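You operate a simulated robot arm through the tools that you are given. There is no shell and no other tool. Be economical: measure what you need, move in short steps, check, and stop when the job is done.

The job below is to be done with a simulated robot arm. You get a single attempt, and the scene is never put back.

Task
Run the test cylinder out and back as the job card says.
Fine: set the pressure and the OUT and BACK dials first; once out, once back.
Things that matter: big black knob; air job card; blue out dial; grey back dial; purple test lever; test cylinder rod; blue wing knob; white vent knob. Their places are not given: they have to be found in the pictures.

The check looks at the end state, three seconds after you hand in, the way a careful person would. Anything else that was tipped, shoved, dropped, spilled or broken makes it a failure.

Robot
A 7-joint arm with a two-finger parallel gripper, fixed in place. Base frame: the origin is at the foot of the arm, x ahead of it, y to its left, z up. Units: m, degrees, N and s.
Its first joint turns from -166.0 to 166.0 degrees. Payload 3.91 kg.
The tool frame sits at the grasp point between the pads (the TCP): z along the fingers, y along the line on which they close. The tips reach 0.03 m beyond it. The gripper opens to 0.11 m. The fingers are 0.02 m wide and 0.01 m thick; the gripper's body (0.048 by 0.112 m) begins 0.055 m behind the TCP.
Orientation is told as [roll, pitch, yaw] about the base's x, y, z axes, in that order, counted from this pose: with the fingers straight down and closing along the base's y, the tool's x points along the base's -x, its y along +y and its z along -z.

Tools
- The arm moves only by the tool play_rows. Its argument "moves" is a list of rows, each a list of 7 numbers: the shift along the base's x, y, z in m, then the turn, a rotation vector about the base's x, y, z in degrees, then the finger opening in m, from 0 to 0.11. In form: [[tx, ty, tz, wx, wy, wz, claw], ...]. A call has 1 to 10 rows; each row shifts and turns the commanded pose from where the row before left it. Each row takes 0.2 s and may step no farther than 0.05 m and 8.6 degrees from the row before; otherwise, or with a gripper value out of range, the whole call is refused. A pose out of reach is approached as far as the arm can. The call stops where the force on the tool passes 40 N (or 10 N more than at its start, if that is more) or the arm is blocked; 0.2 s more then pass. The fingers move at their own pace (about 0.153 m/s each) and stop on an object; they squeeze with about 25 N. The grip force told is the motor's: it shows also when the fingers shut on nothing. Time passes only in rows, and 0.2 s behind the last, so rows that do not move let the fingers close. The reply holds the time, the measured pose of the TCP, the force on the tool along the base axes, the opening and the grip force, in the units named above and with some noise, and new pictures: "show" is both (left out), scene, wrist or none.
- Cameras (640 x 400 px; columns grow to the right, rows downward): "scene" is fixed at [0.2205, -0.499, 1.6721]; the picture's right is [0.73, -0.68, 0.00], its down [-0.42, -0.46, -0.78] and it looks along [0.53, 0.57, -0.62] (base axes); focal length 332 px, centre (320, 200). "wrist" rides on the gripper at [-0.036, 0, -0.057] in the tool frame; the picture's right is [0.00, -1.00, 0.00], its down [0.97, 0.00, -0.24] and it looks along [0.24, 0.00, 0.97] (tool axes); focal length 218 px, centre (320, 200).
- move_column(by): slides the trunk up (or, below 0, down) by that many m; the arm rides with it, the base frame stays. It gives what a move gives, with no picture.
- locate(camera, pixels): for up to 12 pixels [column, row] of the newest picture of that camera ("zoom" is the newest enlarged one), the place [x, y, z] in the base frame of the surface seen there, good to about 0.002 m. It takes no simulated time.
- close_up(camera, box): a new picture of the part [left, top, right, bottom] of that camera's present view, enlarged. It takes no simulated time.
- sign_off(): hands the job in; it is judged then, once.

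Keep the steps short. Do not move on a guess: measure, check each grasp and each placing, and mend mistakes. In all there are 80 turns and 170 pictures (those below and enlarged ones count). Leave the gripper open and the arm clear of the work at the hand-in unless told otherwise, and finish with a single line.

The tools are called after "Request:" by a JSON object that holds its "api" and its "payload". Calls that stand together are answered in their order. play_rows: Moves the arm, as the interface text tells. Its arguments: {"type":"object","properties":{"moves":{"type":"array"},"show":{"type":"string","enum":["both","scene","wrist","none"]}},"required":["moves"]} The other tools are called the same way: move_column (by) slides the trunk up or down; locate (camera, pixels) gives the place of the surface under pixels of a picture; close_up (camera, box) takes an enlarged picture of a part of a camera's view; sign_off () hands the job in.

At the start:

```text
time: 0.0
tool_pos: [0.391, 0.1289, 1.4203]
orientation: [0.0, 0.0, 0.0]
force: [-0.4, 0.1, 0.0]
gripper_width: 0.1097
grip_force: 0.0
trunk travel left (down, up): [-0.575, 0.035]
```

scene: 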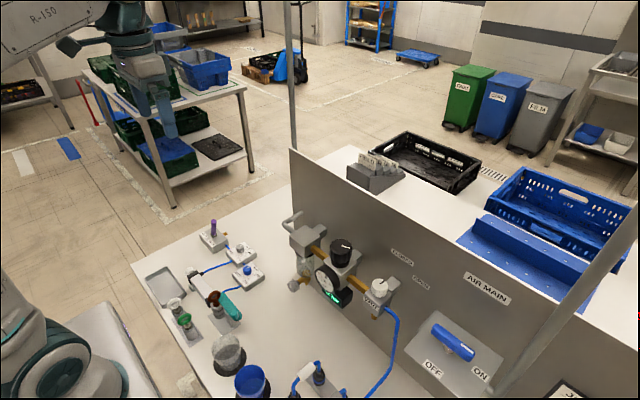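
wrist: 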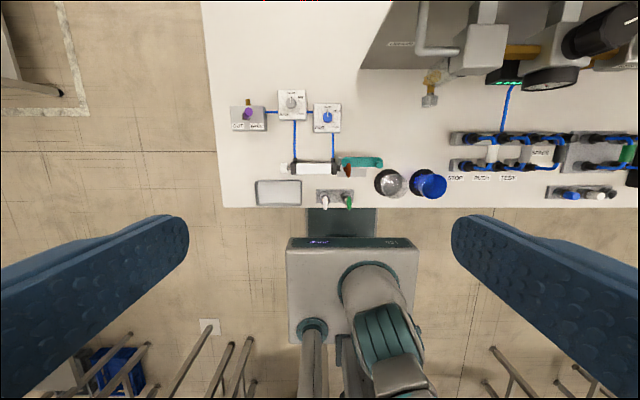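

I see the air bench at the scene centre, with the regulator, dials and lever. I'll enlarge the parts to read the labels and find the job card.

Request:
{"api": "close_up", "payload": {"camera": "scene", "box": [140, 200, 300, 300]}}

Request:
{"api": "close_up", "payload": {"camera": "scene", "box": [270, 200, 430, 320]}}

Request:
{"api": "close_up", "payload": {"camera": "scene", "box": [330, 140, 410, 190]}}

Request:
{"api": "close_up", "payload": {"camera": "wrist", "box": [220, 80, 460, 220]}}

Request:
{"api": "close_up", "payload": {"camera": "scene", "box": [400, 230, 640, 400]}}

```text
4.00 times, centred on (220, 250) of scene
```

zoom: 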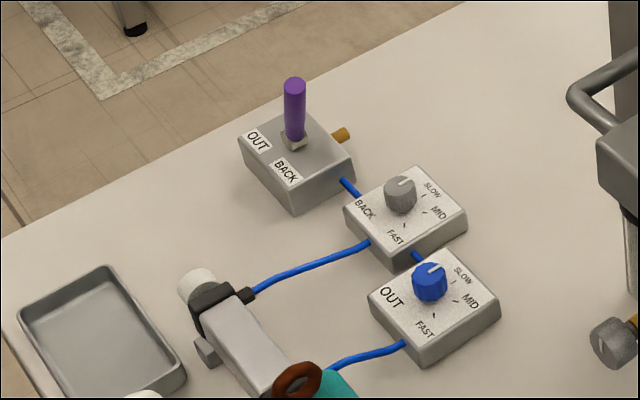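

```text
3.33 times, centred on (350, 260) of scene
```

zoom: 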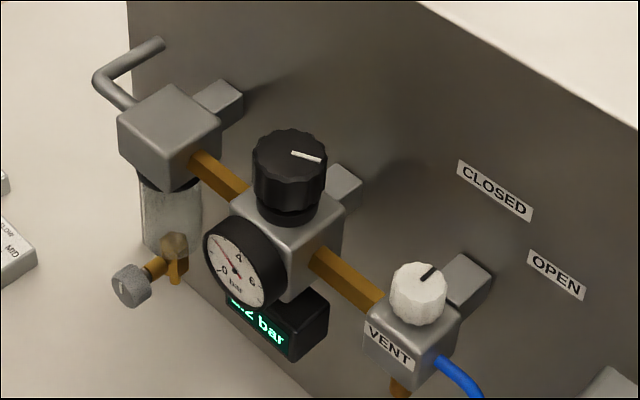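

```text
8.00 times, centred on (370, 165) of scene
```

zoom: 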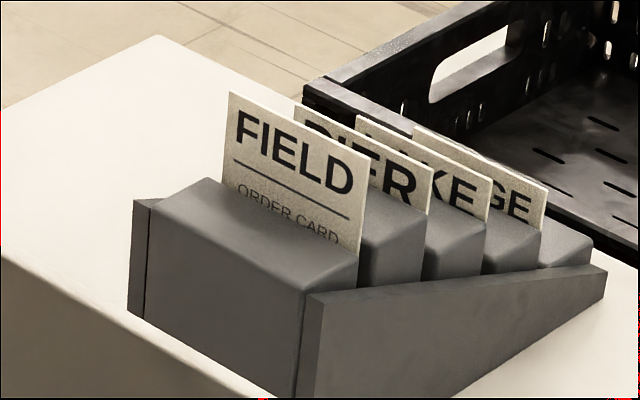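

```text
2.67 times, centred on (340, 150) of wrist
```

zoom: 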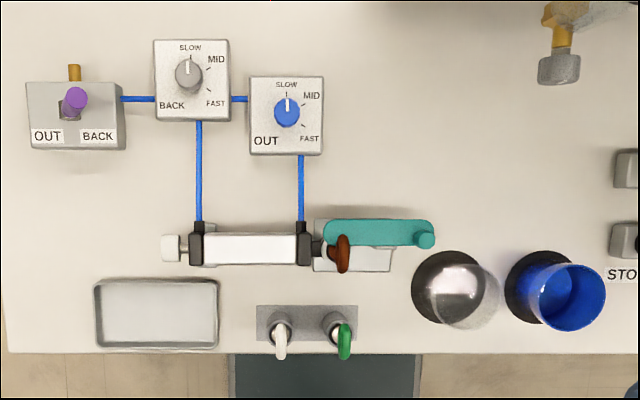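

```text
2.35 times, centred on (520, 315) of scene
```

zoom: 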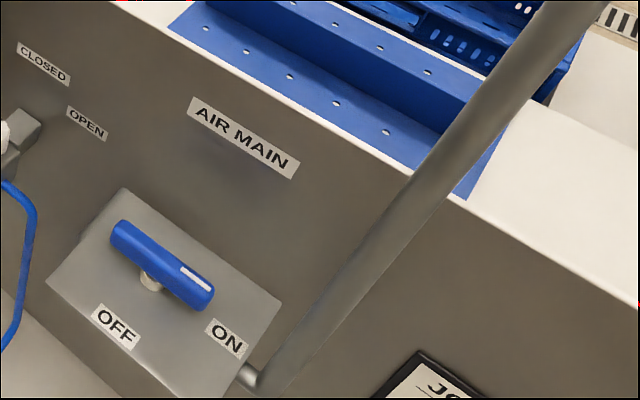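

The job card sits at the lower right edge of the scene view, near (570,390), on the back panel. I'll measure the main points first.

Request:
{"api": "locate", "payload": {"camera": "scene", "pixels": [[570, 392], [341, 245], [377, 287], [453, 342], [213, 222], [240, 247], [247, 269], [195, 275], [231, 315], [400, 256], [485, 290], [560, 399]]}}

Request:
{"api": "close_up", "payload": {"camera": "scene", "box": [310, 260, 370, 310]}}

Request:
{"api": "close_up", "payload": {"camera": "scene", "box": [170, 250, 270, 400]}}

Request:
{"api": "close_up", "payload": {"camera": "wrist", "box": [380, 0, 640, 210]}}

```text
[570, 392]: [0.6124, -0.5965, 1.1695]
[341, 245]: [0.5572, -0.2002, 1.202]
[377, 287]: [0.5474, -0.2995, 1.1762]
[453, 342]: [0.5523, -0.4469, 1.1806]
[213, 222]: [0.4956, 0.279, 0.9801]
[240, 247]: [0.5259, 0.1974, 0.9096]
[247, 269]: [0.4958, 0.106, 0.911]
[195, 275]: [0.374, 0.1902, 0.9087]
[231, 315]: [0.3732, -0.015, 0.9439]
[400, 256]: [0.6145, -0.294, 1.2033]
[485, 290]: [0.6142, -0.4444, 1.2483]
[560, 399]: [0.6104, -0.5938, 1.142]
```

```text
8.00 times, centred on (340, 285) of scene
```

zoom: 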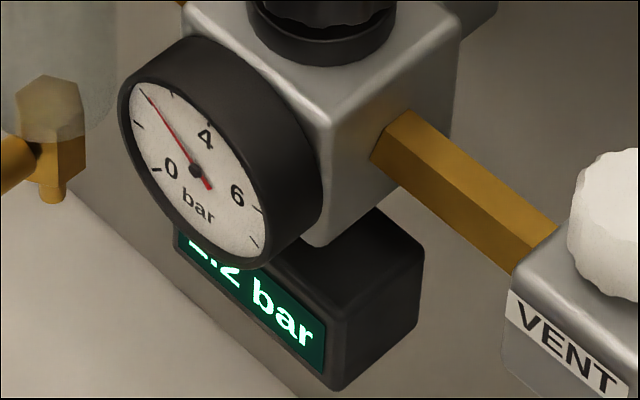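

```text
2.67 times, centred on (220, 325) of scene
```

zoom: 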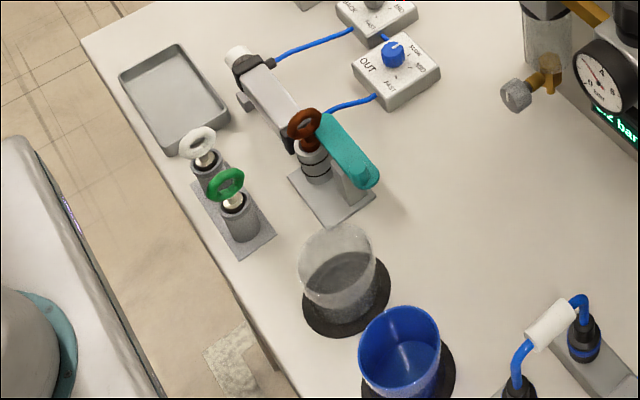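

```text
1.90 times, centred on (510, 105) of wrist
```

zoom: 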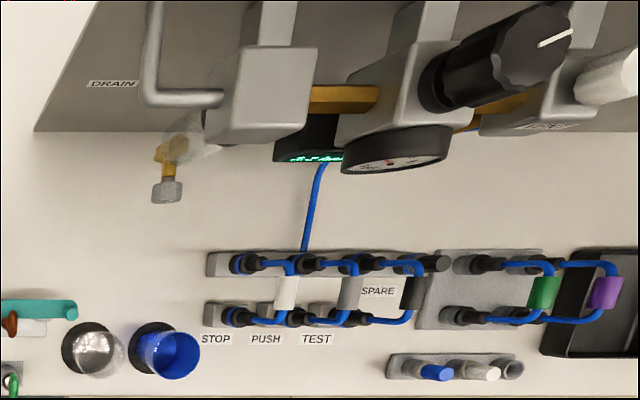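

The gauge reads about 3.2 bar. Before moving toward the card I'll measure the two poles so I can keep clear of them.

Request:
{"api": "locate", "payload": {"camera": "scene", "pixels": [[625, 240], [570, 310], [520, 365], [505, 385], [289, 60], [293, 140], [213, 245], [303, 380], [318, 372], [220, 300]]}}

Request:
{"api": "play_rows", "payload": {"moves": [[-0.01, -0.05, 0, 0, -8, 0, 0.05], [-0.01, -0.05, 0, 0, -8, 0, 0.0], [0, -0.05, 0, 0, -8, 0, 0.0], [0, -0.05, 0, 0, -8, 0, 0], [0, -0.05, 0, 0, -8, 0, 0], [0, -0.05, 0, 0, -8, 0, 0], [0, -0.05, 0, 0, -8, 0, 0]], "show": "wrist"}}

```text
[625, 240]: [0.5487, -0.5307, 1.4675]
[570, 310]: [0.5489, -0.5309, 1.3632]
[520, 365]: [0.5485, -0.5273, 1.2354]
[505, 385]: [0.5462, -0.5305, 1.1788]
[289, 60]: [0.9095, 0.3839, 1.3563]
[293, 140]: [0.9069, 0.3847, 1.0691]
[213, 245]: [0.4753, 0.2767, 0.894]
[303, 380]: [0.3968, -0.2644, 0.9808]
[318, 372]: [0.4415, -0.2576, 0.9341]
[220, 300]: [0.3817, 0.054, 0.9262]
```

```text
refused: row 1 steps farther than a row can; nothing moved
```

A row was slightly over 0.05 m, so I'll repeat the move with smaller steps. The pole stands at about (0.548, -0.53), and I'll stay well in front of it.

Request:
{"api": "play_rows", "payload": {"moves": [[-0.01, -0.045, 0, 0, -8, 0, 0.05], [-0.01, -0.045, 0, 0, -8, 0, 0.0], [0, -0.05, 0, 0, -8, 0, 0.0], [0, -0.05, 0, 0, -8, 0, 0], [0, -0.05, 0, 0, -8, 0, 0], [0, -0.05, 0, 0, -8, 0, 0], [0, -0.05, 0, 0, -8, 0, 0]], "show": "wrist"}}

```text
time: 1.6
tool_pos: [0.3695, -0.2106, 1.4197]
orientation: [0.0, -56.0, 0.1]
force: [0.7, -0.8, 0.1]
gripper_width: 0.0
grip_force: 24.9
trunk travel left (down, up): [-0.575, 0.035]
```

wrist: 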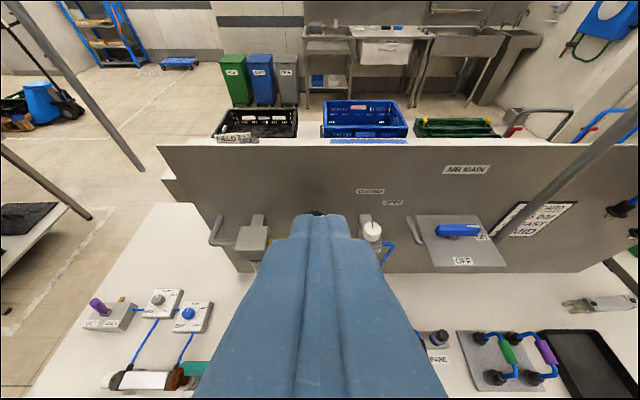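

The card is partly behind the pole at (535,215). I'll move farther to -y so the pole no longer covers it, and open the fingers so they don't block the view.

Request:
{"api": "play_rows", "payload": {"moves": [[-0.02, -0.045, 0, 0, 0, 0, 0.08], [-0.01, -0.045, 0, 0, 0, 0, 0.11], [0, -0.05, 0, 0, 0, 0, 0.11], [0, -0.05, 0, 0, 0, 0, 0.11], [0, -0.05, 0, 0, 0, 0, 0.11], [0, -0.05, 0, 0, 0, 0, 0.11], [0, -0.05, 0, 0, 0, 0, 0.11]], "show": "wrist"}}

```text
time: 3.2
tool_pos: [0.3414, -0.5565, 1.4155]
orientation: [0.3, -55.8, 0.0]
force: [-0.3, -0.9, 1.1]
gripper_width: 0.11
grip_force: 0.0
trunk travel left (down, up): [-0.575, 0.035]
```

wrist: 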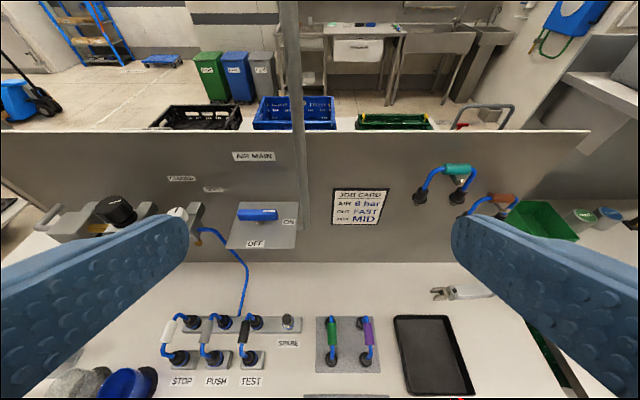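

The card is in clear view now. I'll read it enlarged, and also look at the wing knob and the vent area.

Request:
{"api": "close_up", "payload": {"camera": "wrist", "box": [325, 180, 395, 230]}}

Request:
{"api": "close_up", "payload": {"camera": "wrist", "box": [40, 140, 310, 260]}}

Request:
{"api": "locate", "payload": {"camera": "wrist", "pixels": [[258, 215], [242, 216], [275, 215], [280, 240], [178, 212], [298, 180], [294, 100], [303, 225]]}}

```text
8.00 times, centred on (360, 205) of wrist
```

zoom: 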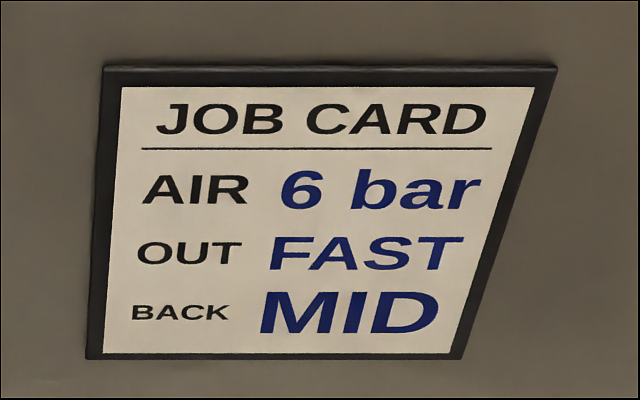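

```text
2.37 times, centred on (175, 200) of wrist
```

zoom: 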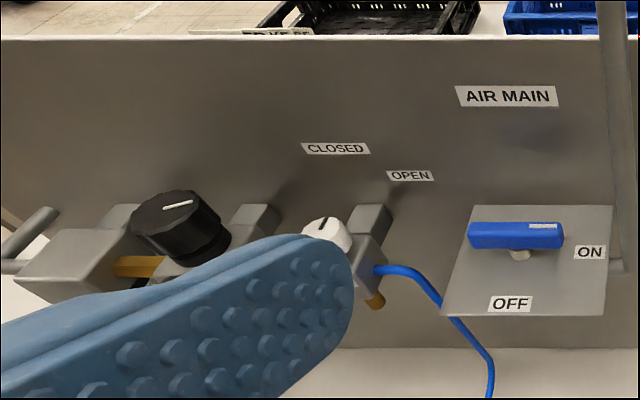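

```text
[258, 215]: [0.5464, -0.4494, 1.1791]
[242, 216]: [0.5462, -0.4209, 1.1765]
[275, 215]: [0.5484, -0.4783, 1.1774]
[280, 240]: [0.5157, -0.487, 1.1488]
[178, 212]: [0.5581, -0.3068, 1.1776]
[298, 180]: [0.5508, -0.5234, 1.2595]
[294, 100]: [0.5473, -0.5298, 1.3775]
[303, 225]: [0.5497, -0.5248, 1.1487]
```

The card says AIR 6 bar, OUT FAST and BACK MID. The air main already points to ON and the vent mark points to CLOSED. Next I'll move the gripper in front of and above the black knob for a close look.

Request:
{"api": "play_rows", "payload": {"moves": [[0, 0.05, 0, 0, 0, 0, 0.11], [0, 0.05, 0, 0, 0, 0, 0.11], [0, 0.05, 0, 0, 0, 0, 0.11], [0, 0.05, 0, 0, 0, 0, 0.11], [0, 0.05, 0, 0, 0, 0, 0.11], [0, 0.05, 0, 0, 0, 0, 0.11], [0.01, 0.045, 0, 0, 0, 0, 0.11], [0.01, 0.01, -0.04, 0, 0, 0, 0.11], [0.0, 0, -0.03, 0, 0, 0, 0.11]], "show": "wrist"}}

```text
time: 5.2
tool_pos: [0.3648, -0.195, 1.347]
orientation: [-0.4, -55.2, 0.8]
force: [-0.1, 0.6, -0.8]
gripper_width: 0.1101
grip_force: 0.1
trunk travel left (down, up): [-0.575, 0.035]
```

wrist: 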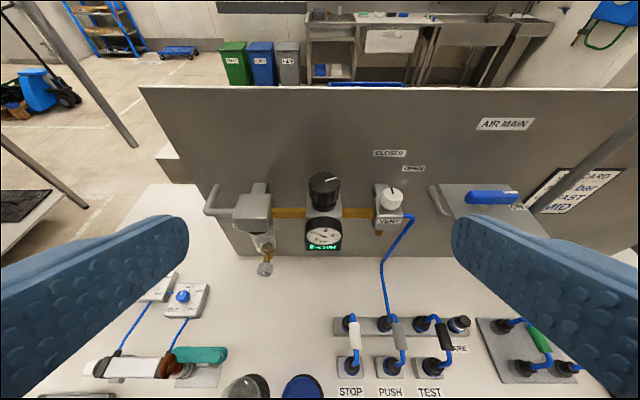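

The regulator is centred at (324,195). I'll enlarge it and measure the knob.

Request:
{"api": "close_up", "payload": {"camera": "wrist", "box": [270, 160, 420, 260]}}

Request:
{"api": "locate", "payload": {"camera": "wrist", "pixels": [[324, 180], [309, 193], [338, 193], [324, 175], [324, 204], [310, 215], [341, 215], [324, 220], [388, 195], [300, 90], [252, 205]]}}

```text
4.00 times, centred on (345, 210) of wrist
```

zoom: 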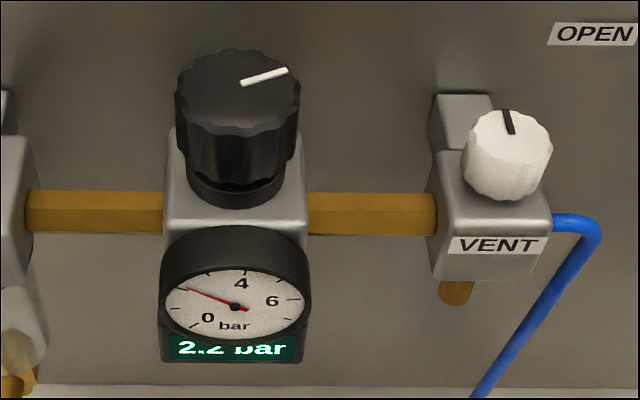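

```text
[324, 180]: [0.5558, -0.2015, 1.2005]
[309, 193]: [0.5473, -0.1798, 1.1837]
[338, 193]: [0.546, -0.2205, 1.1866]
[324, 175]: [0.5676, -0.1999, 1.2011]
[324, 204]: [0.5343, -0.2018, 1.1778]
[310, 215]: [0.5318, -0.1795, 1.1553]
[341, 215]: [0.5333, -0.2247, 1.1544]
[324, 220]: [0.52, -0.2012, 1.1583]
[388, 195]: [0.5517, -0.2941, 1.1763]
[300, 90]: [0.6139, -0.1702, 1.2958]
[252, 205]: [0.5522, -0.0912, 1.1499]
```

The display reads 2.2 bar. The knob's centre is (0.557, -0.201), its top is at z 1.2005 and it is about 0.046 wide. I'll approach it along the tool axis with the fingers 0.08 apart and stop just short of it.

Request:
{"api": "play_rows", "payload": {"moves": [[0.0358, -0.0014, -0.0312, 0, 0, 0, 0.08], [0.0358, -0.0014, -0.0312, 0, 0, 0, 0.08], [0.0358, -0.0014, -0.0312, 0, 0, 0, 0.08], [0.0358, -0.0014, -0.0312, 0, 0, 0, 0.08], [0, 0, 0, 0, 0, 0, 0.08]], "show": "both"}}

```text
time: 6.4
tool_pos: [0.5043, -0.2015, 1.2249]
orientation: [0.0, -55.9, 0.0]
force: [-0.2, -0.8, 0.6]
gripper_width: 0.0801
grip_force: 0.0
trunk travel left (down, up): [-0.575, 0.035]
```

scene: 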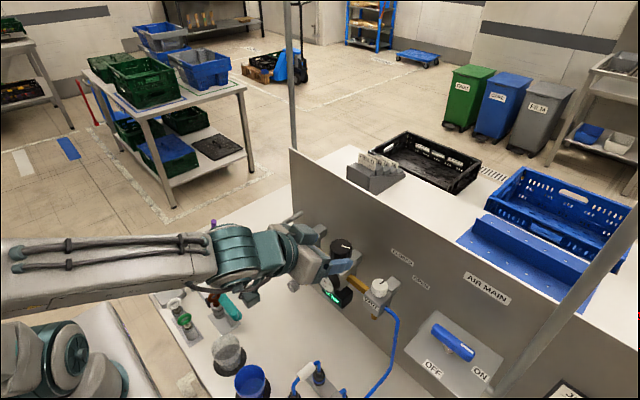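
wrist: 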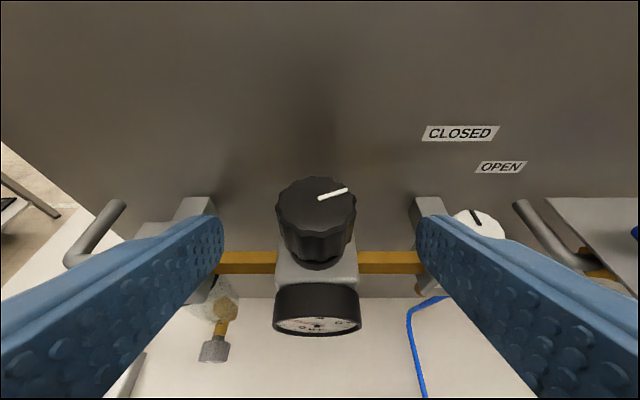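

It is well aligned. I'll go in over the knob by (0.052, 0, -0.036) and close.

Request:
{"api": "play_rows", "payload": {"moves": [[0.026, 0.0005, -0.018, 0, 0, 0, 0.08], [0.026, 0, -0.018, 0, 0, 0, 0.08], [0, 0, 0, 0, 0, 0, 0.06], [0, 0, 0, 0, 0, 0, 0.03], [0, 0, 0, 0, 0, 0, 0.03]], "show": "both"}}

```text
time: 7.6
tool_pos: [0.5571, -0.1994, 1.189]
orientation: [-0.2, -56.0, 0.2]
force: [-2.0, 4.3, -2.7]
gripper_width: 0.0433
grip_force: 44.8
trunk travel left (down, up): [-0.575, 0.035]
```

scene: 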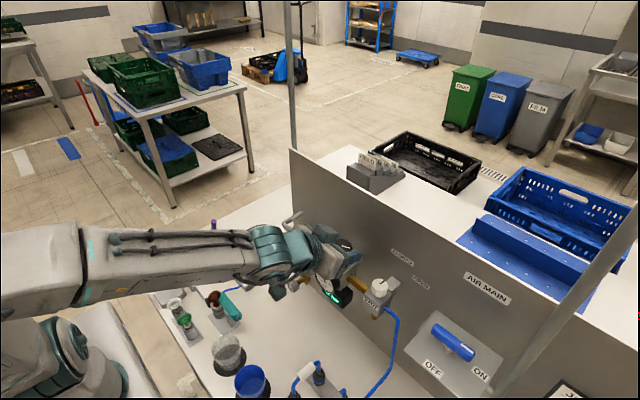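
wrist: 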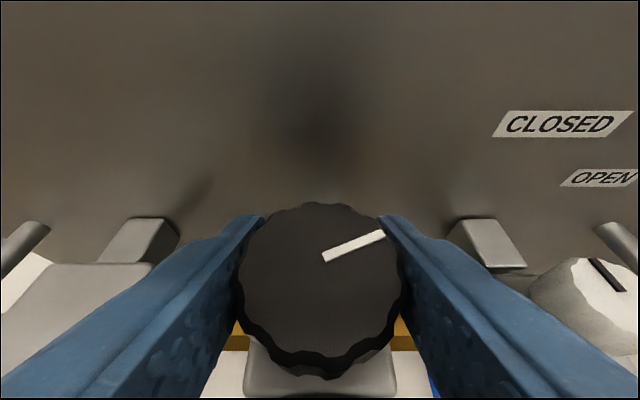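

I have the knob at 0.0433 opening. I'll turn it clockwise from above by 16 degrees as a trial and watch the display.

Request:
{"api": "play_rows", "payload": {"moves": [[0, 0, 0, 0, 0, -4, 0.03], [0, 0, 0, 0, 0, -4, 0.03], [0, 0, 0, 0, 0, -4, 0.03], [0, 0, 0, 0, 0, -4, 0.03]], "show": "wrist"}}

Request:
{"api": "close_up", "payload": {"camera": "scene", "box": [300, 230, 380, 310]}}

```text
time: 8.6
tool_pos: [0.5565, -0.1999, 1.1896]
orientation: [-0.3, -56.0, -15.9]
force: [4.3, 3.5, 7.8]
gripper_width: 0.0435
grip_force: 44.9
trunk travel left (down, up): [-0.575, 0.035]
```

wrist: 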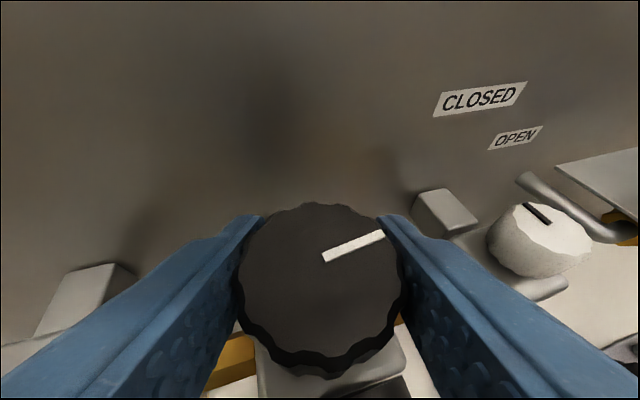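

```text
5.00 times, centred on (340, 270) of scene
```

zoom: 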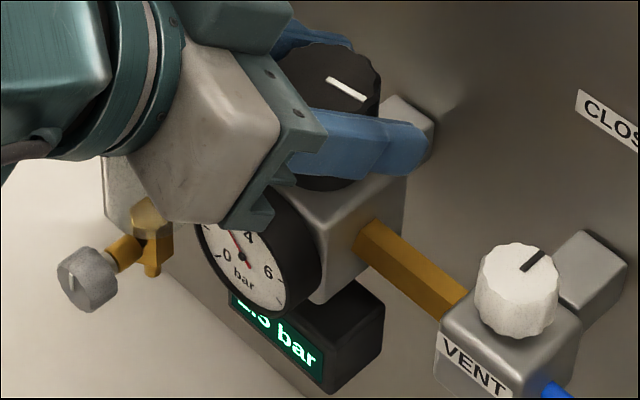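

The knob turns with the grip and the pressure rises (about 2.6 now). I'll turn 24 degrees more in the same direction.

Request:
{"api": "play_rows", "payload": {"moves": [[0, 0, 0, 0, 0, -4, 0.03], [0, 0, 0, 0, 0, -4, 0.03], [0, 0, 0, 0, 0, -4, 0.03], [0, 0, 0, 0, 0, -4, 0.03], [0, 0, 0, 0, 0, -4, 0.03], [0, 0, 0, 0, 0, -4, 0.03]], "show": "scene"}}

Request:
{"api": "close_up", "payload": {"camera": "scene", "box": [310, 260, 370, 310]}}

```text
time: 10.0
tool_pos: [0.5563, -0.2003, 1.1891]
orientation: [-0.1, -56.2, -39.9]
force: [6.1, 0.8, 12.1]
gripper_width: 0.0436
grip_force: 44.4
trunk travel left (down, up): [-0.575, 0.035]
```

scene: 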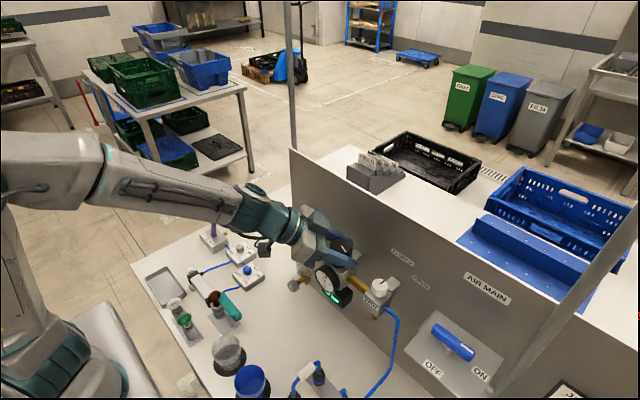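

```text
8.00 times, centred on (340, 285) of scene
```

zoom: 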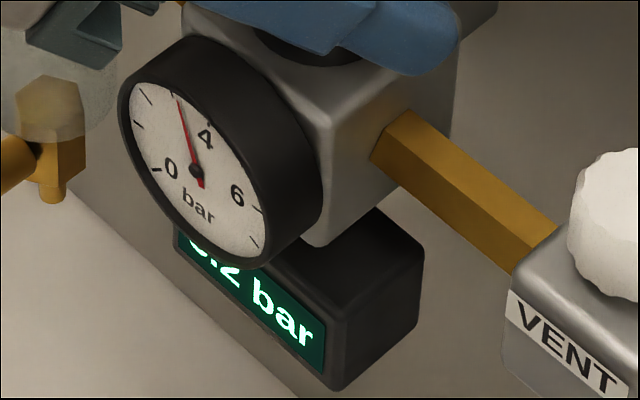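

The display now reads 3.2, so it's 0.025 bar per degree, and about 112 more degrees are needed. I'll release the knob and swing back 80 degrees around it with the fingers open.

Request:
{"api": "play_rows", "payload": {"moves": [[0, 0, 0, 0, 0, 0, 0.075], [0, 0, 0, 0, 0, 0, 0.075], [0, 0, 0, 0, 0, 8, 0.075], [0, 0, 0, 0, 0, 8, 0.075], [0, 0, 0, 0, 0, 8, 0.075], [0, 0, 0, 0, 0, 8, 0.075], [0, 0, 0, 0, 0, 8, 0.075]], "show": "wrist"}}

Request:
{"api": "close_up", "payload": {"camera": "scene", "box": [300, 230, 400, 310]}}

```text
time: 11.6
tool_pos: [0.5561, -0.2015, 1.1891]
orientation: [-0.1, -56.0, 0.1]
force: [-0.2, 0.1, -0.1]
gripper_width: 0.0751
grip_force: 0.2
trunk travel left (down, up): [-0.575, 0.035]
```

wrist: 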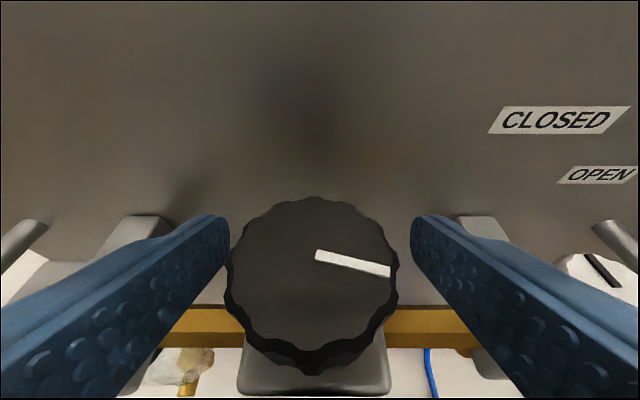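

```text
5.00 times, centred on (350, 270) of scene
```

zoom: 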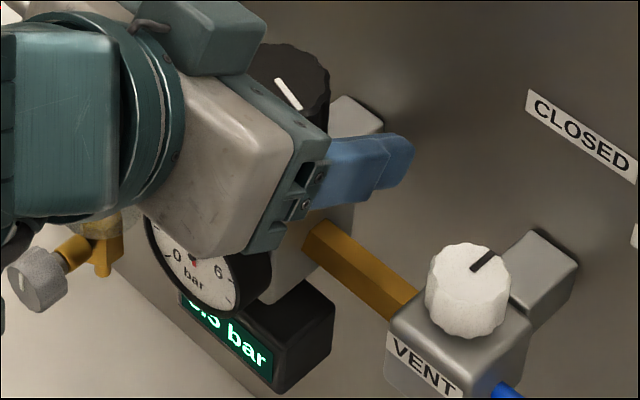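

The knob stayed put (display about 3.3). I'll swing on by 32 degrees, then check clearance to the vent knob.

Request:
{"api": "play_rows", "payload": {"moves": [[0, 0.0015, 0, 0, 0, 8, 0.07], [0, 0, 0, 0, 0, 8, 0.07], [0, 0, 0, 0, 0, 8, 0.07], [0, 0, 0, 0, 0, 8, 0.07]], "show": "both"}}

```text
time: 12.6
tool_pos: [0.5569, -0.2008, 1.1887]
orientation: [-0.1, -56.1, 32.2]
force: [0.3, -0.4, -0.2]
gripper_width: 0.0702
grip_force: 0.0
trunk travel left (down, up): [-0.575, 0.035]
```

scene: 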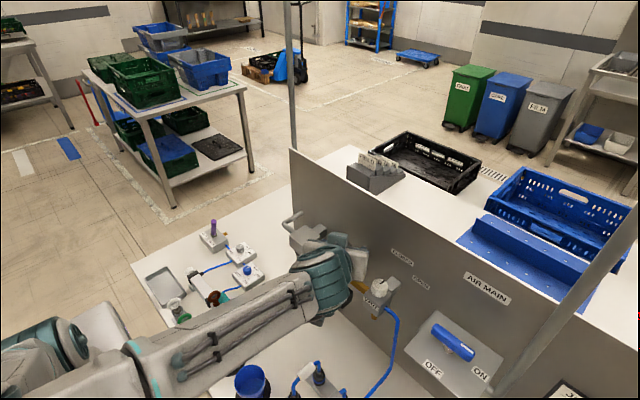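
wrist: 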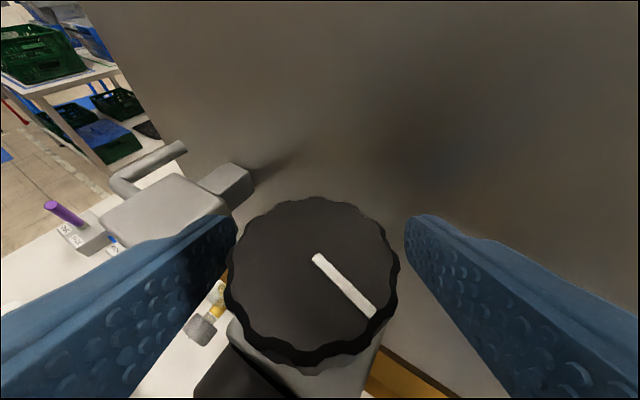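

It's clear of the vent. I'll close on the knob and turn clockwise 48 degrees.

Request:
{"api": "play_rows", "payload": {"moves": [[0, 0, 0, 0, 0, 0, 0.03], [0, 0, 0, 0, 0, 0, 0.03], [0, 0, 0, 0, 0, -6, 0.03], [0, 0, 0, 0, 0, -6, 0.03], [0, 0, 0, 0, 0, -6, 0.03], [0, 0, 0, 0, 0, -6, 0.03], [0, 0, 0, 0, 0, -6, 0.03], [0, 0, 0, 0, 0, -6, 0.03], [0, 0, 0, 0, 0, -6, 0.03], [0, 0, 0, 0, 0, -6, 0.03]], "show": "wrist"}}

Request:
{"api": "close_up", "payload": {"camera": "scene", "box": [310, 260, 370, 310]}}

```text
time: 14.8
tool_pos: [0.5569, -0.2011, 1.1895]
orientation: [-0.1, -56.0, -16.0]
force: [6.1, -0.7, 11.0]
gripper_width: 0.0432
grip_force: 45.1
trunk travel left (down, up): [-0.575, 0.035]
```

wrist: 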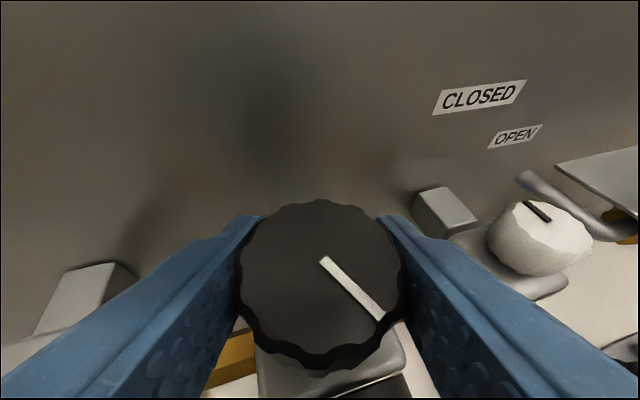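

```text
8.00 times, centred on (340, 285) of scene
```

zoom: 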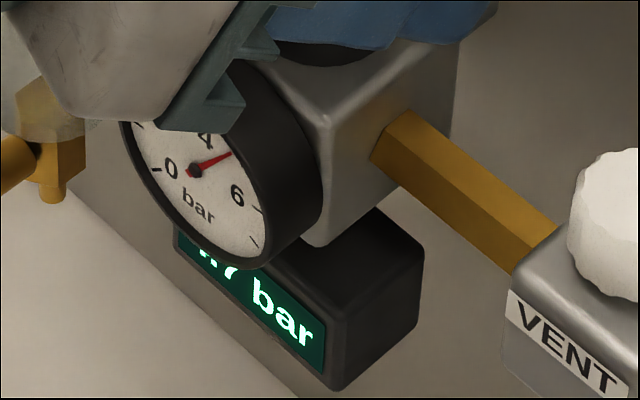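

It reads 4.7. I'll turn 36 degrees more.

Request:
{"api": "play_rows", "payload": {"moves": [[0, 0, 0, 0, 0, -6, 0.03], [0, 0, 0, 0, 0, -6, 0.03], [0, 0, 0, 0, 0, -6, 0.03], [0, 0, 0, 0, 0, -6, 0.03], [0, 0, 0, 0, 0, -6, 0.03], [0, 0, 0, 0, 0, -6, 0.03], [0, 0, 0, 0, 0, 0, 0.03], [0, 0, 0, 0, 0, 0, 0.03]], "show": "none"}}

Request:
{"api": "close_up", "payload": {"camera": "scene", "box": [310, 260, 370, 310]}}

```text
time: 16.6
tool_pos: [0.5558, -0.2001, 1.1889]
orientation: [0.1, -56.0, -52.1]
force: [-1.1, -3.1, 8.1]
gripper_width: 0.0434
grip_force: 44.8
trunk travel left (down, up): [-0.575, 0.035]
```

```text
8.00 times, centred on (340, 285) of scene
```

zoom: 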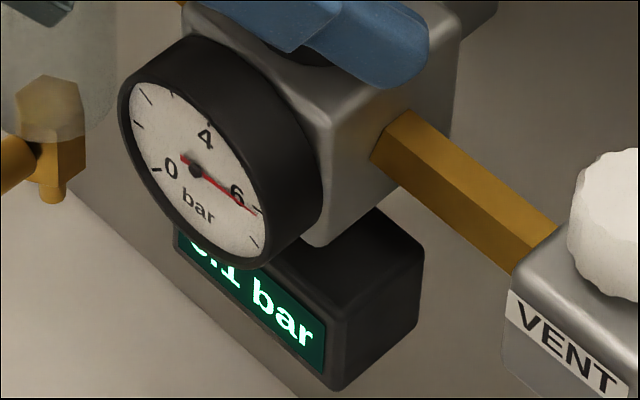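

It reads about 6.1, slightly high. I'll turn back 4 degrees and look again.

Request:
{"api": "play_rows", "payload": {"moves": [[0, 0, 0, 0, 0, 2, 0.03], [0, 0, 0, 0, 0, 2, 0.03], [0, 0, 0, 0, 0, 0, 0.03], [0, 0, 0, 0, 0, 0, 0.03]], "show": "none"}}

Request:
{"api": "close_up", "payload": {"camera": "scene", "box": [310, 260, 370, 310]}}

```text
time: 17.6
tool_pos: [0.5562, -0.2009, 1.1895]
orientation: [0.0, -56.0, -48.0]
force: [-3.5, -3.7, 2.3]
gripper_width: 0.0437
grip_force: 45.3
trunk travel left (down, up): [-0.575, 0.035]
```

```text
8.00 times, centred on (340, 285) of scene
```

zoom: 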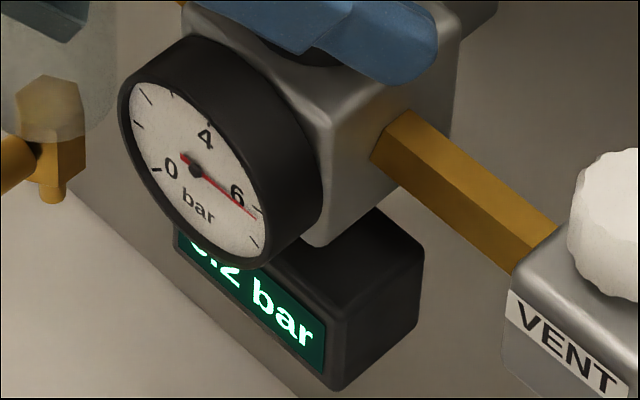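

It crept up to 6.2 because the reading lags. I'll turn back 4 more degrees and wait, to learn whether the pressure falls by itself.

Request:
{"api": "play_rows", "payload": {"moves": [[0, 0, 0, 0, 0, 2, 0.03], [0, 0, 0, 0, 0, 2, 0.03], [0, 0, 0, 0, 0, 0, 0.03], [0, 0, 0, 0, 0, 0, 0.03], [0, 0, 0, 0, 0, 0, 0.03], [0, 0, 0, 0, 0, 0, 0.03], [0, 0, 0, 0, 0, 0, 0.03], [0, 0, 0, 0, 0, 0, 0.03]], "show": "none"}}

Request:
{"api": "close_up", "payload": {"camera": "scene", "box": [310, 260, 370, 310]}}

```text
time: 19.4
tool_pos: [0.5558, -0.1994, 1.1889]
orientation: [0.0, -55.9, -43.9]
force: [-4.2, -3.6, 0.2]
gripper_width: 0.0435
grip_force: 44.7
trunk travel left (down, up): [-0.575, 0.035]
```

```text
8.00 times, centred on (340, 285) of scene
```

zoom: 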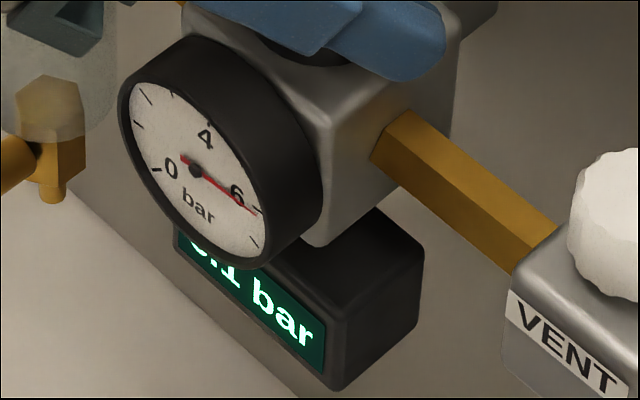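

It fell to 6.1, so the regulator relieves. I'll go back 3 degrees more and wait.

Request:
{"api": "play_rows", "payload": {"moves": [[0, 0, 0, 0, 0, 1.5, 0.03], [0, 0, 0, 0, 0, 1.5, 0.03], [0, 0, 0, 0, 0, 0, 0.03], [0, 0, 0, 0, 0, 0, 0.03], [0, 0, 0, 0, 0, 0, 0.03], [0, 0, 0, 0, 0, 0, 0.03], [0, 0, 0, 0, 0, 0, 0.03], [0, 0, 0, 0, 0, 0, 0.03], [0, 0, 0, 0, 0, 0, 0.03]], "show": "none"}}

Request:
{"api": "close_up", "payload": {"camera": "scene", "box": [310, 260, 370, 310]}}

```text
time: 21.4
tool_pos: [0.5549, -0.201, 1.1889]
orientation: [0.0, -56.0, -41.0]
force: [-3.4, -2.6, -1.0]
gripper_width: 0.0435
grip_force: 44.6
trunk travel left (down, up): [-0.575, 0.035]
```

```text
8.00 times, centred on (340, 285) of scene
```

zoom: 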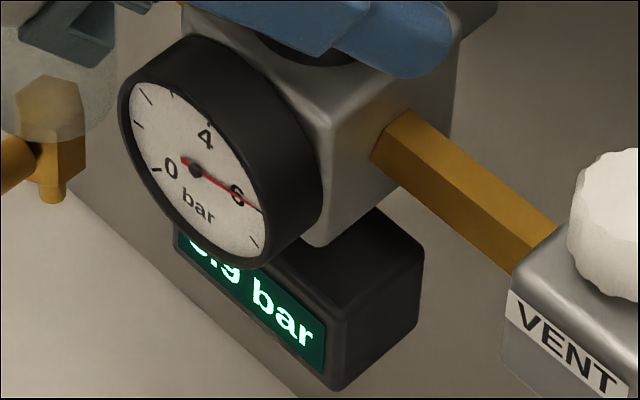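

It now shows x.9, about 5.9. I'll go forward 2 degrees and wait.

Request:
{"api": "play_rows", "payload": {"moves": [[0, 0, 0, 0, 0, -2, 0.03], [0, 0, 0, 0, 0, 0, 0.03], [0, 0, 0, 0, 0, 0, 0.03], [0, 0, 0, 0, 0, 0, 0.03], [0, 0, 0, 0, 0, 0, 0.03], [0, 0, 0, 0, 0, 0, 0.03], [0, 0, 0, 0, 0, 0, 0.03], [0, 0, 0, 0, 0, 0, 0.03], [0, 0, 0, 0, 0, 0, 0.03]], "show": "none"}}

Request:
{"api": "close_up", "payload": {"camera": "scene", "box": [310, 260, 370, 310]}}

```text
time: 23.4
tool_pos: [0.556, -0.1995, 1.1909]
orientation: [-0.1, -55.9, -43.0]
force: [-4.0, -2.3, -2.3]
gripper_width: 0.0434
grip_force: 44.6
trunk travel left (down, up): [-0.575, 0.035]
```

```text
8.00 times, centred on (340, 285) of scene
```

zoom: 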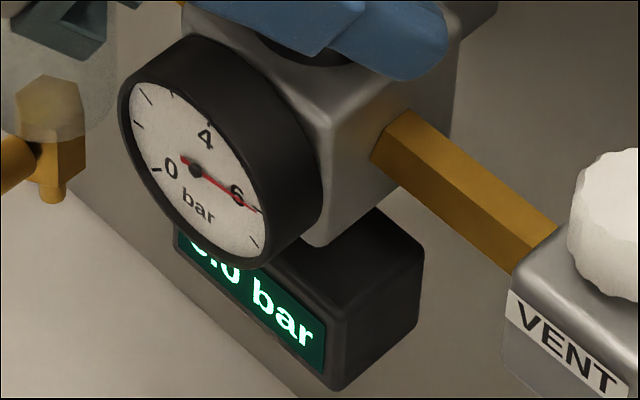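

It reads 6.0. I'll release the knob, back out along the tool axis, and read the display again.

Request:
{"api": "play_rows", "payload": {"moves": [[0, 0, 0, 0, 0, 0, 0.075], [0, 0, 0, 0, 0, 0, 0.075], [-0.024, 0.0226, 0.0224, 0, 0, 0, 0.075], [-0.024, 0.0226, 0.0224, 0, 0, 0, 0.075], [-0.02, 0.01, 0.0424, 0, 0, 6, 0.075], [-0.04, 0.0, 0.02, 0, 0, 8, 0.075], [-0.04, 0, 0.0, 0, 0, 8, 0.075], [-0.02, 0, 0.0, 0, 0, 8, 0.075]], "show": "both"}}

Request:
{"api": "close_up", "payload": {"camera": "scene", "box": [310, 260, 370, 310]}}

```text
time: 25.2
tool_pos: [0.3873, -0.1446, 1.2971]
orientation: [0.1, -56.0, -13.0]
force: [0.7, -0.4, 0.2]
gripper_width: 0.0748
grip_force: 0.0
trunk travel left (down, up): [-0.575, 0.035]
```

scene: 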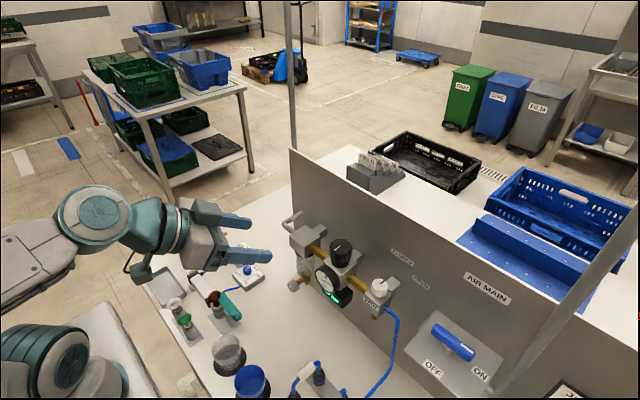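
wrist: 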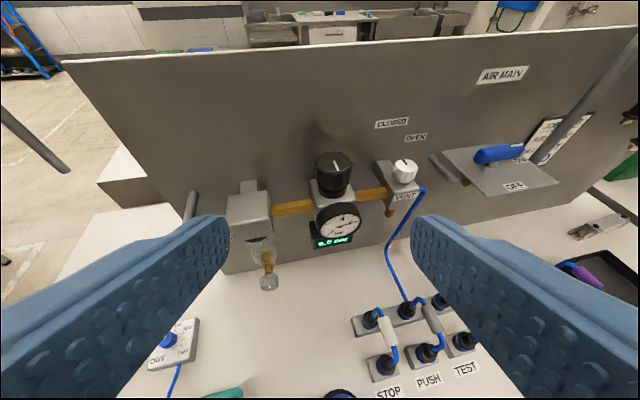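

```text
8.00 times, centred on (340, 285) of scene
```

zoom: 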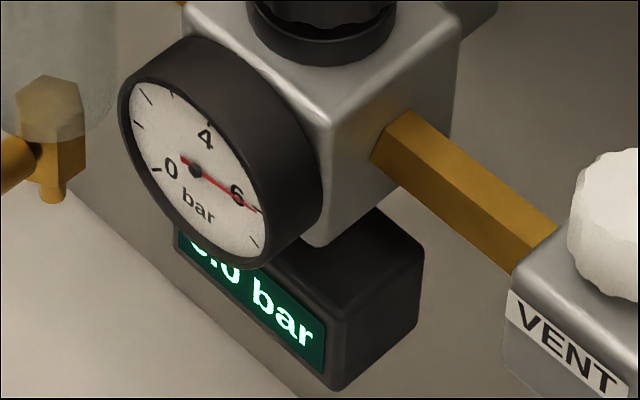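

The display holds at 6.0. Next I'll turn the tool straight down and move above the OUT and BACK dials.

Request:
{"api": "play_rows", "payload": {"moves": [[0, 0.03, 0, 0, 0, 6.5, 0.06], [0, 0.03, 0, 0, 0, 6.5, 0.06], [0.01, 0.035, 0, 0, 8, 0, 0.06], [0.01, 0.035, 0, 0, 8, 0, 0.06], [0.01, 0.035, 0, 0, 8, 0, 0.06], [0.01, 0.035, 0, 0, 8, 0, 0.06], [0.01, 0.035, 0, 0, 8, 0, 0.06], [0.01, 0.035, -0.02, 0, 8, 0, 0.06], [0, 0.035, -0.03, 0, 8, 0, 0.06]], "show": "wrist"}}

Request:
{"api": "close_up", "payload": {"camera": "wrist", "box": [160, 60, 480, 260]}}

```text
time: 27.2
tool_pos: [0.4546, 0.1494, 1.2477]
orientation: [0.4, 0.2, -0.5]
force: [-1.4, 3.3, 0.6]
gripper_width: 0.06
grip_force: 0.1
trunk travel left (down, up): [-0.575, 0.035]
```

wrist: 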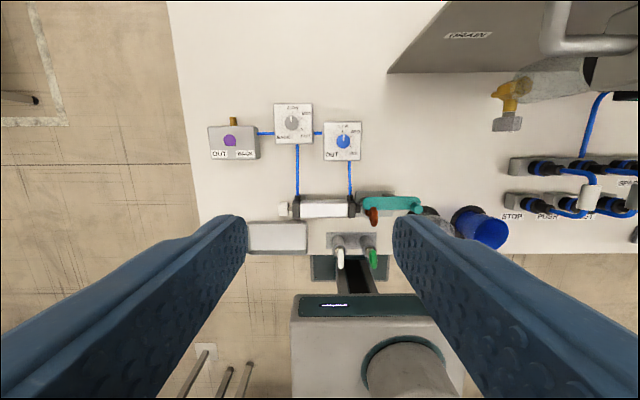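

```text
2.00 times, centred on (320, 160) of wrist
```

zoom: 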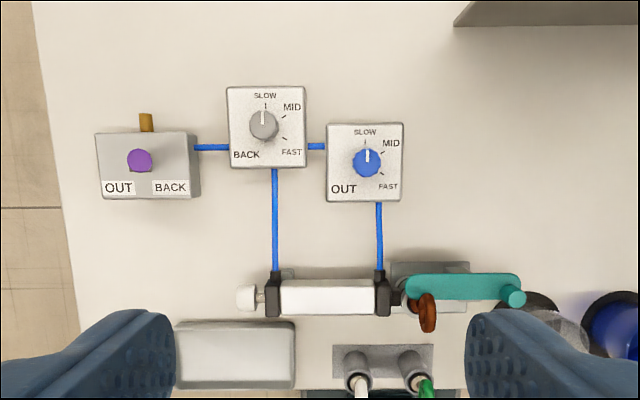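

Both dials point to SLOW. I'll enlarge each and measure the centres, tick marks and heights, and also look at the lever.

Request:
{"api": "close_up", "payload": {"camera": "wrist", "box": [265, 95, 370, 165]}}

Request:
{"api": "locate", "payload": {"camera": "zoom", "pixels": [[165, 165], [477, 285], [165, 105], [435, 350], [540, 350], [60, 230], [200, 110], [222, 215], [480, 220], [545, 250], [535, 335], [120, 220]]}}

Request:
{"api": "close_up", "payload": {"camera": "wrist", "box": [200, 100, 270, 170]}}

Request:
{"api": "locate", "payload": {"camera": "wrist", "pixels": [[230, 141], [212, 130], [256, 130], [285, 209], [297, 206], [373, 216], [418, 208], [306, 226], [292, 122], [343, 141]]}}

```text
5.71 times, centred on (318, 130) of wrist
```

zoom: 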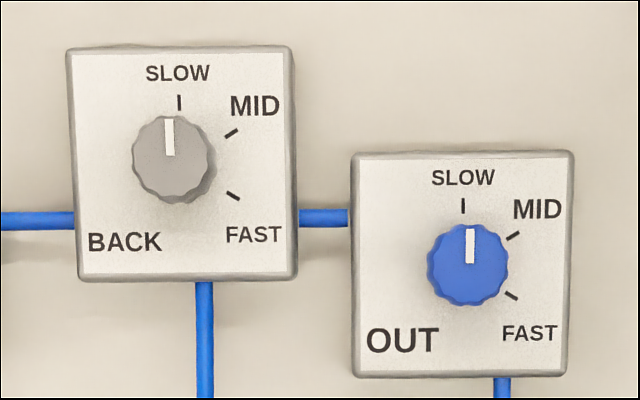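

```text
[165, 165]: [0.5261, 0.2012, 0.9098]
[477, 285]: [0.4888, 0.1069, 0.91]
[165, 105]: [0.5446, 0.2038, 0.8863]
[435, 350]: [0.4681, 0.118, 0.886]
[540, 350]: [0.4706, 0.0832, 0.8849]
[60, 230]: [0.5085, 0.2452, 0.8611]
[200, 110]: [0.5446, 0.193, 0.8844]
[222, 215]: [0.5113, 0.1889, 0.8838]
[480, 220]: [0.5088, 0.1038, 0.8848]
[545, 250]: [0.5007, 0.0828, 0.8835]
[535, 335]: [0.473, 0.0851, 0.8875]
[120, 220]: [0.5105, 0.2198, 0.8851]
```

```text
5.71 times, centred on (235, 135) of wrist
```

zoom: 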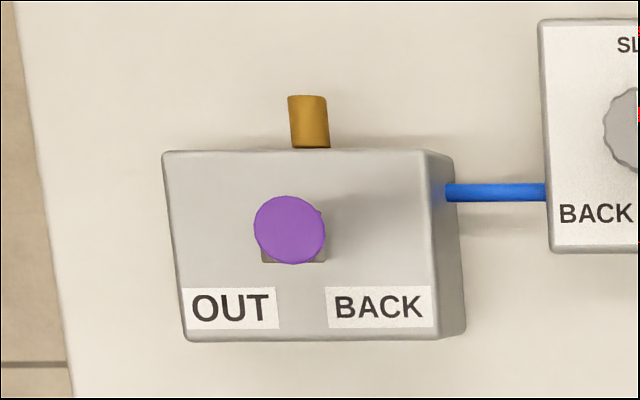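

```text
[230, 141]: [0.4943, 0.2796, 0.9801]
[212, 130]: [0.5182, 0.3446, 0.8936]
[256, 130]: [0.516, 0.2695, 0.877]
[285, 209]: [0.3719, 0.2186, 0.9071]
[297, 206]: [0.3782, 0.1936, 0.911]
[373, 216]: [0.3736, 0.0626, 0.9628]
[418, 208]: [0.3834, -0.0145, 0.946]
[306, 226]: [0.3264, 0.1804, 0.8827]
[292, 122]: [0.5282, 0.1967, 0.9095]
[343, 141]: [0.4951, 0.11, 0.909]
```

The ticks are at 60° steps: SLOW 0, MID 60° clockwise, FAST 120° clockwise. The OUT dial is at (0.495, 0.110) and BACK at (0.529, 0.199). Their tops are at 0.910 and the box tops at 0.885. I'll go above the OUT dial with the tool turned +56°.

Request:
{"api": "play_rows", "payload": {"moves": [[0.01, -0.01, -0.03, 0, 0, 8, 0.06], [0.01, -0.01, -0.03, 0, 0, 8, 0.06], [0.01, -0.01, -0.03, 0, 0, 8, 0.06], [0.01, -0.0094, -0.03, 0, 0, 8, 0.06], [0, 0, -0.04, 0, 0, 8, 0.06], [0, 0, -0.04, 0, 0, 8, 0.06], [0, 0, -0.04, 0, 0, 8, 0.06], [0, 0, -0.03, 0, 0, 4, 0.06]], "show": "both"}}

```text
time: 29.0
tool_pos: [0.4864, 0.1226, 0.9775]
orientation: [0.0, 0.0, 60.2]
force: [0.0, -0.4, -0.3]
gripper_width: 0.0597
grip_force: 0.1
trunk travel left (down, up): [-0.575, 0.035]
```

scene: 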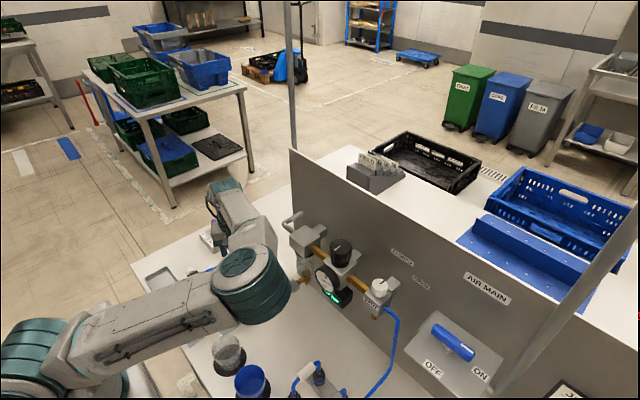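
wrist: 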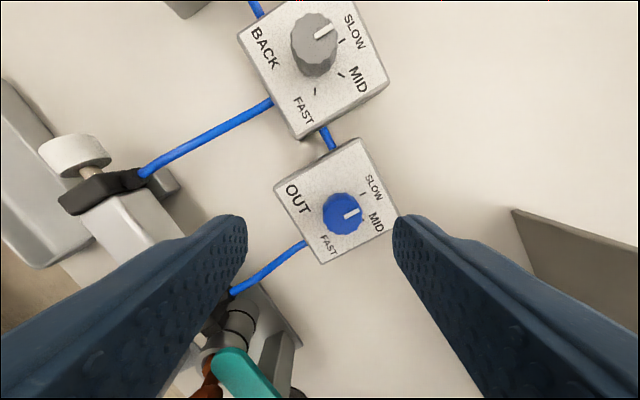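

The TCP is about 0.015 off the dial, and the elbow looks close to the regulator. I'll measure the elbow and the dial before going on.

Request:
{"api": "locate", "payload": {"camera": "scene", "pixels": [[290, 285], [265, 310], [235, 260], [130, 370], [306, 285], [230, 240]]}}

Request:
{"api": "locate", "payload": {"camera": "wrist", "pixels": [[342, 209], [314, 35], [336, 222]]}}

```text
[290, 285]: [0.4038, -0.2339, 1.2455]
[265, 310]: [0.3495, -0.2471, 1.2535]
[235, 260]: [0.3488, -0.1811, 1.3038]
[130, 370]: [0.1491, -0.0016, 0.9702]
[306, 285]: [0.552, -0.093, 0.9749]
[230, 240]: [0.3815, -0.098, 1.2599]
```

```text
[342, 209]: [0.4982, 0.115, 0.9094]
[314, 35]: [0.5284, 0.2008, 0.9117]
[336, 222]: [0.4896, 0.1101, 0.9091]
```

The elbow is about 0.09 m in front of the gauge, which is clear. I'll correct by (+0.009, -0.011), descend to z 0.919, and check.

Request:
{"api": "play_rows", "payload": {"moves": [[0.009, -0.011, 0, 0, 0, 0, 0.05], [0, 0, -0.02, 0, 0, 0, 0.05], [0, 0, 0, 0, 0, 0, 0.05]], "show": "wrist"}}

Request:
{"api": "locate", "payload": {"camera": "wrist", "pixels": [[320, 225], [320, 260], [300, 240], [340, 240]]}}

```text
time: 29.8
tool_pos: [0.4971, 0.111, 0.9579]
orientation: [-0.1, 0.0, 60.1]
force: [0.6, 0.7, 0.3]
gripper_width: 0.0502
grip_force: 0.1
trunk travel left (down, up): [-0.575, 0.035]
```

wrist: 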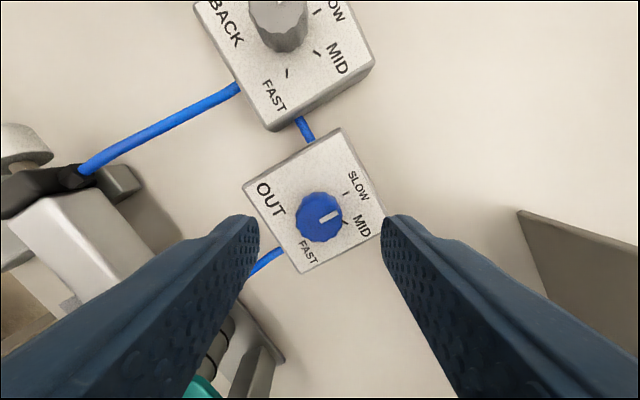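

```text
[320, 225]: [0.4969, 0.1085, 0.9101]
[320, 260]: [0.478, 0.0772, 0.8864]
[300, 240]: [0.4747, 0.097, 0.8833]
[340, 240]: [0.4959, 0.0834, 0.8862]
```

It's aligned. I'll descend to z 0.919 and close on the OUT dial.

Request:
{"api": "play_rows", "payload": {"moves": [[-0.001, 0, -0.02, 0, 0, 0, 0.05], [0, 0, -0.019, 0, 0, 0, 0.05], [0, 0, 0, 0, 0, 0, 0.03], [0, 0, 0, 0, 0, 0, 0.012], [0, 0, 0, 0, 0, 0, 0.012]], "show": "wrist"}}

```text
time: 31.0
tool_pos: [0.4948, 0.1106, 0.9171]
orientation: [-0.1, 0.0, 60.0]
force: [0.6, 0.3, 0.3]
gripper_width: 0.0247
grip_force: 44.9
trunk travel left (down, up): [-0.575, 0.035]
```

wrist: 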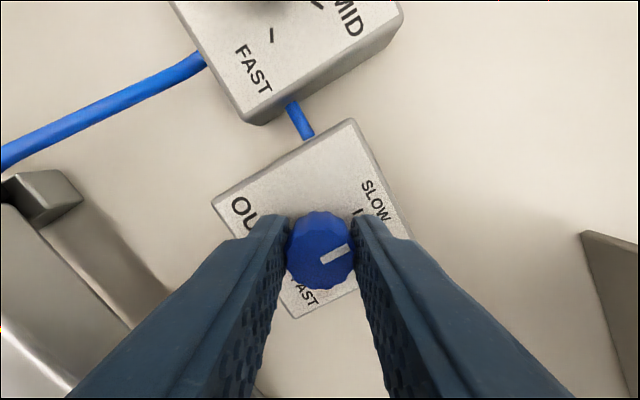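

I have the dial at 0.0247. I'll turn it clockwise by 60 degrees.

Request:
{"api": "play_rows", "payload": {"moves": [[0, 0, 0, 0, 0, -6, 0.012], [0, 0, 0, 0, 0, -6, 0.012], [0, 0, 0, 0, 0, -6, 0.012], [0, 0, 0, 0, 0, -6, 0.012], [0, 0, 0, 0, 0, -6, 0.012], [0, 0, 0, 0, 0, -6, 0.012], [0, 0, 0, 0, 0, -6, 0.012], [0, 0, 0, 0, 0, -6, 0.012], [0, 0, 0, 0, 0, -6, 0.012], [0, 0, 0, 0, 0, -6, 0.012]], "show": "wrist"}}

```text
time: 33.2
tool_pos: [0.4978, 0.1099, 0.9166]
orientation: [0.0, -0.1, -0.1]
force: [11.0, 4.5, 22.7]
gripper_width: 0.0246
grip_force: 44.9
trunk travel left (down, up): [-0.575, 0.035]
```

wrist: 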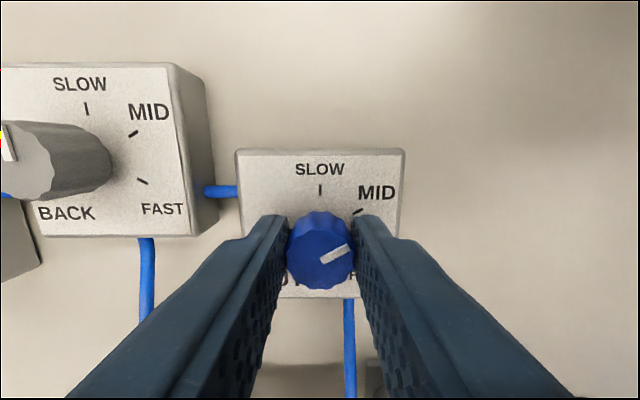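

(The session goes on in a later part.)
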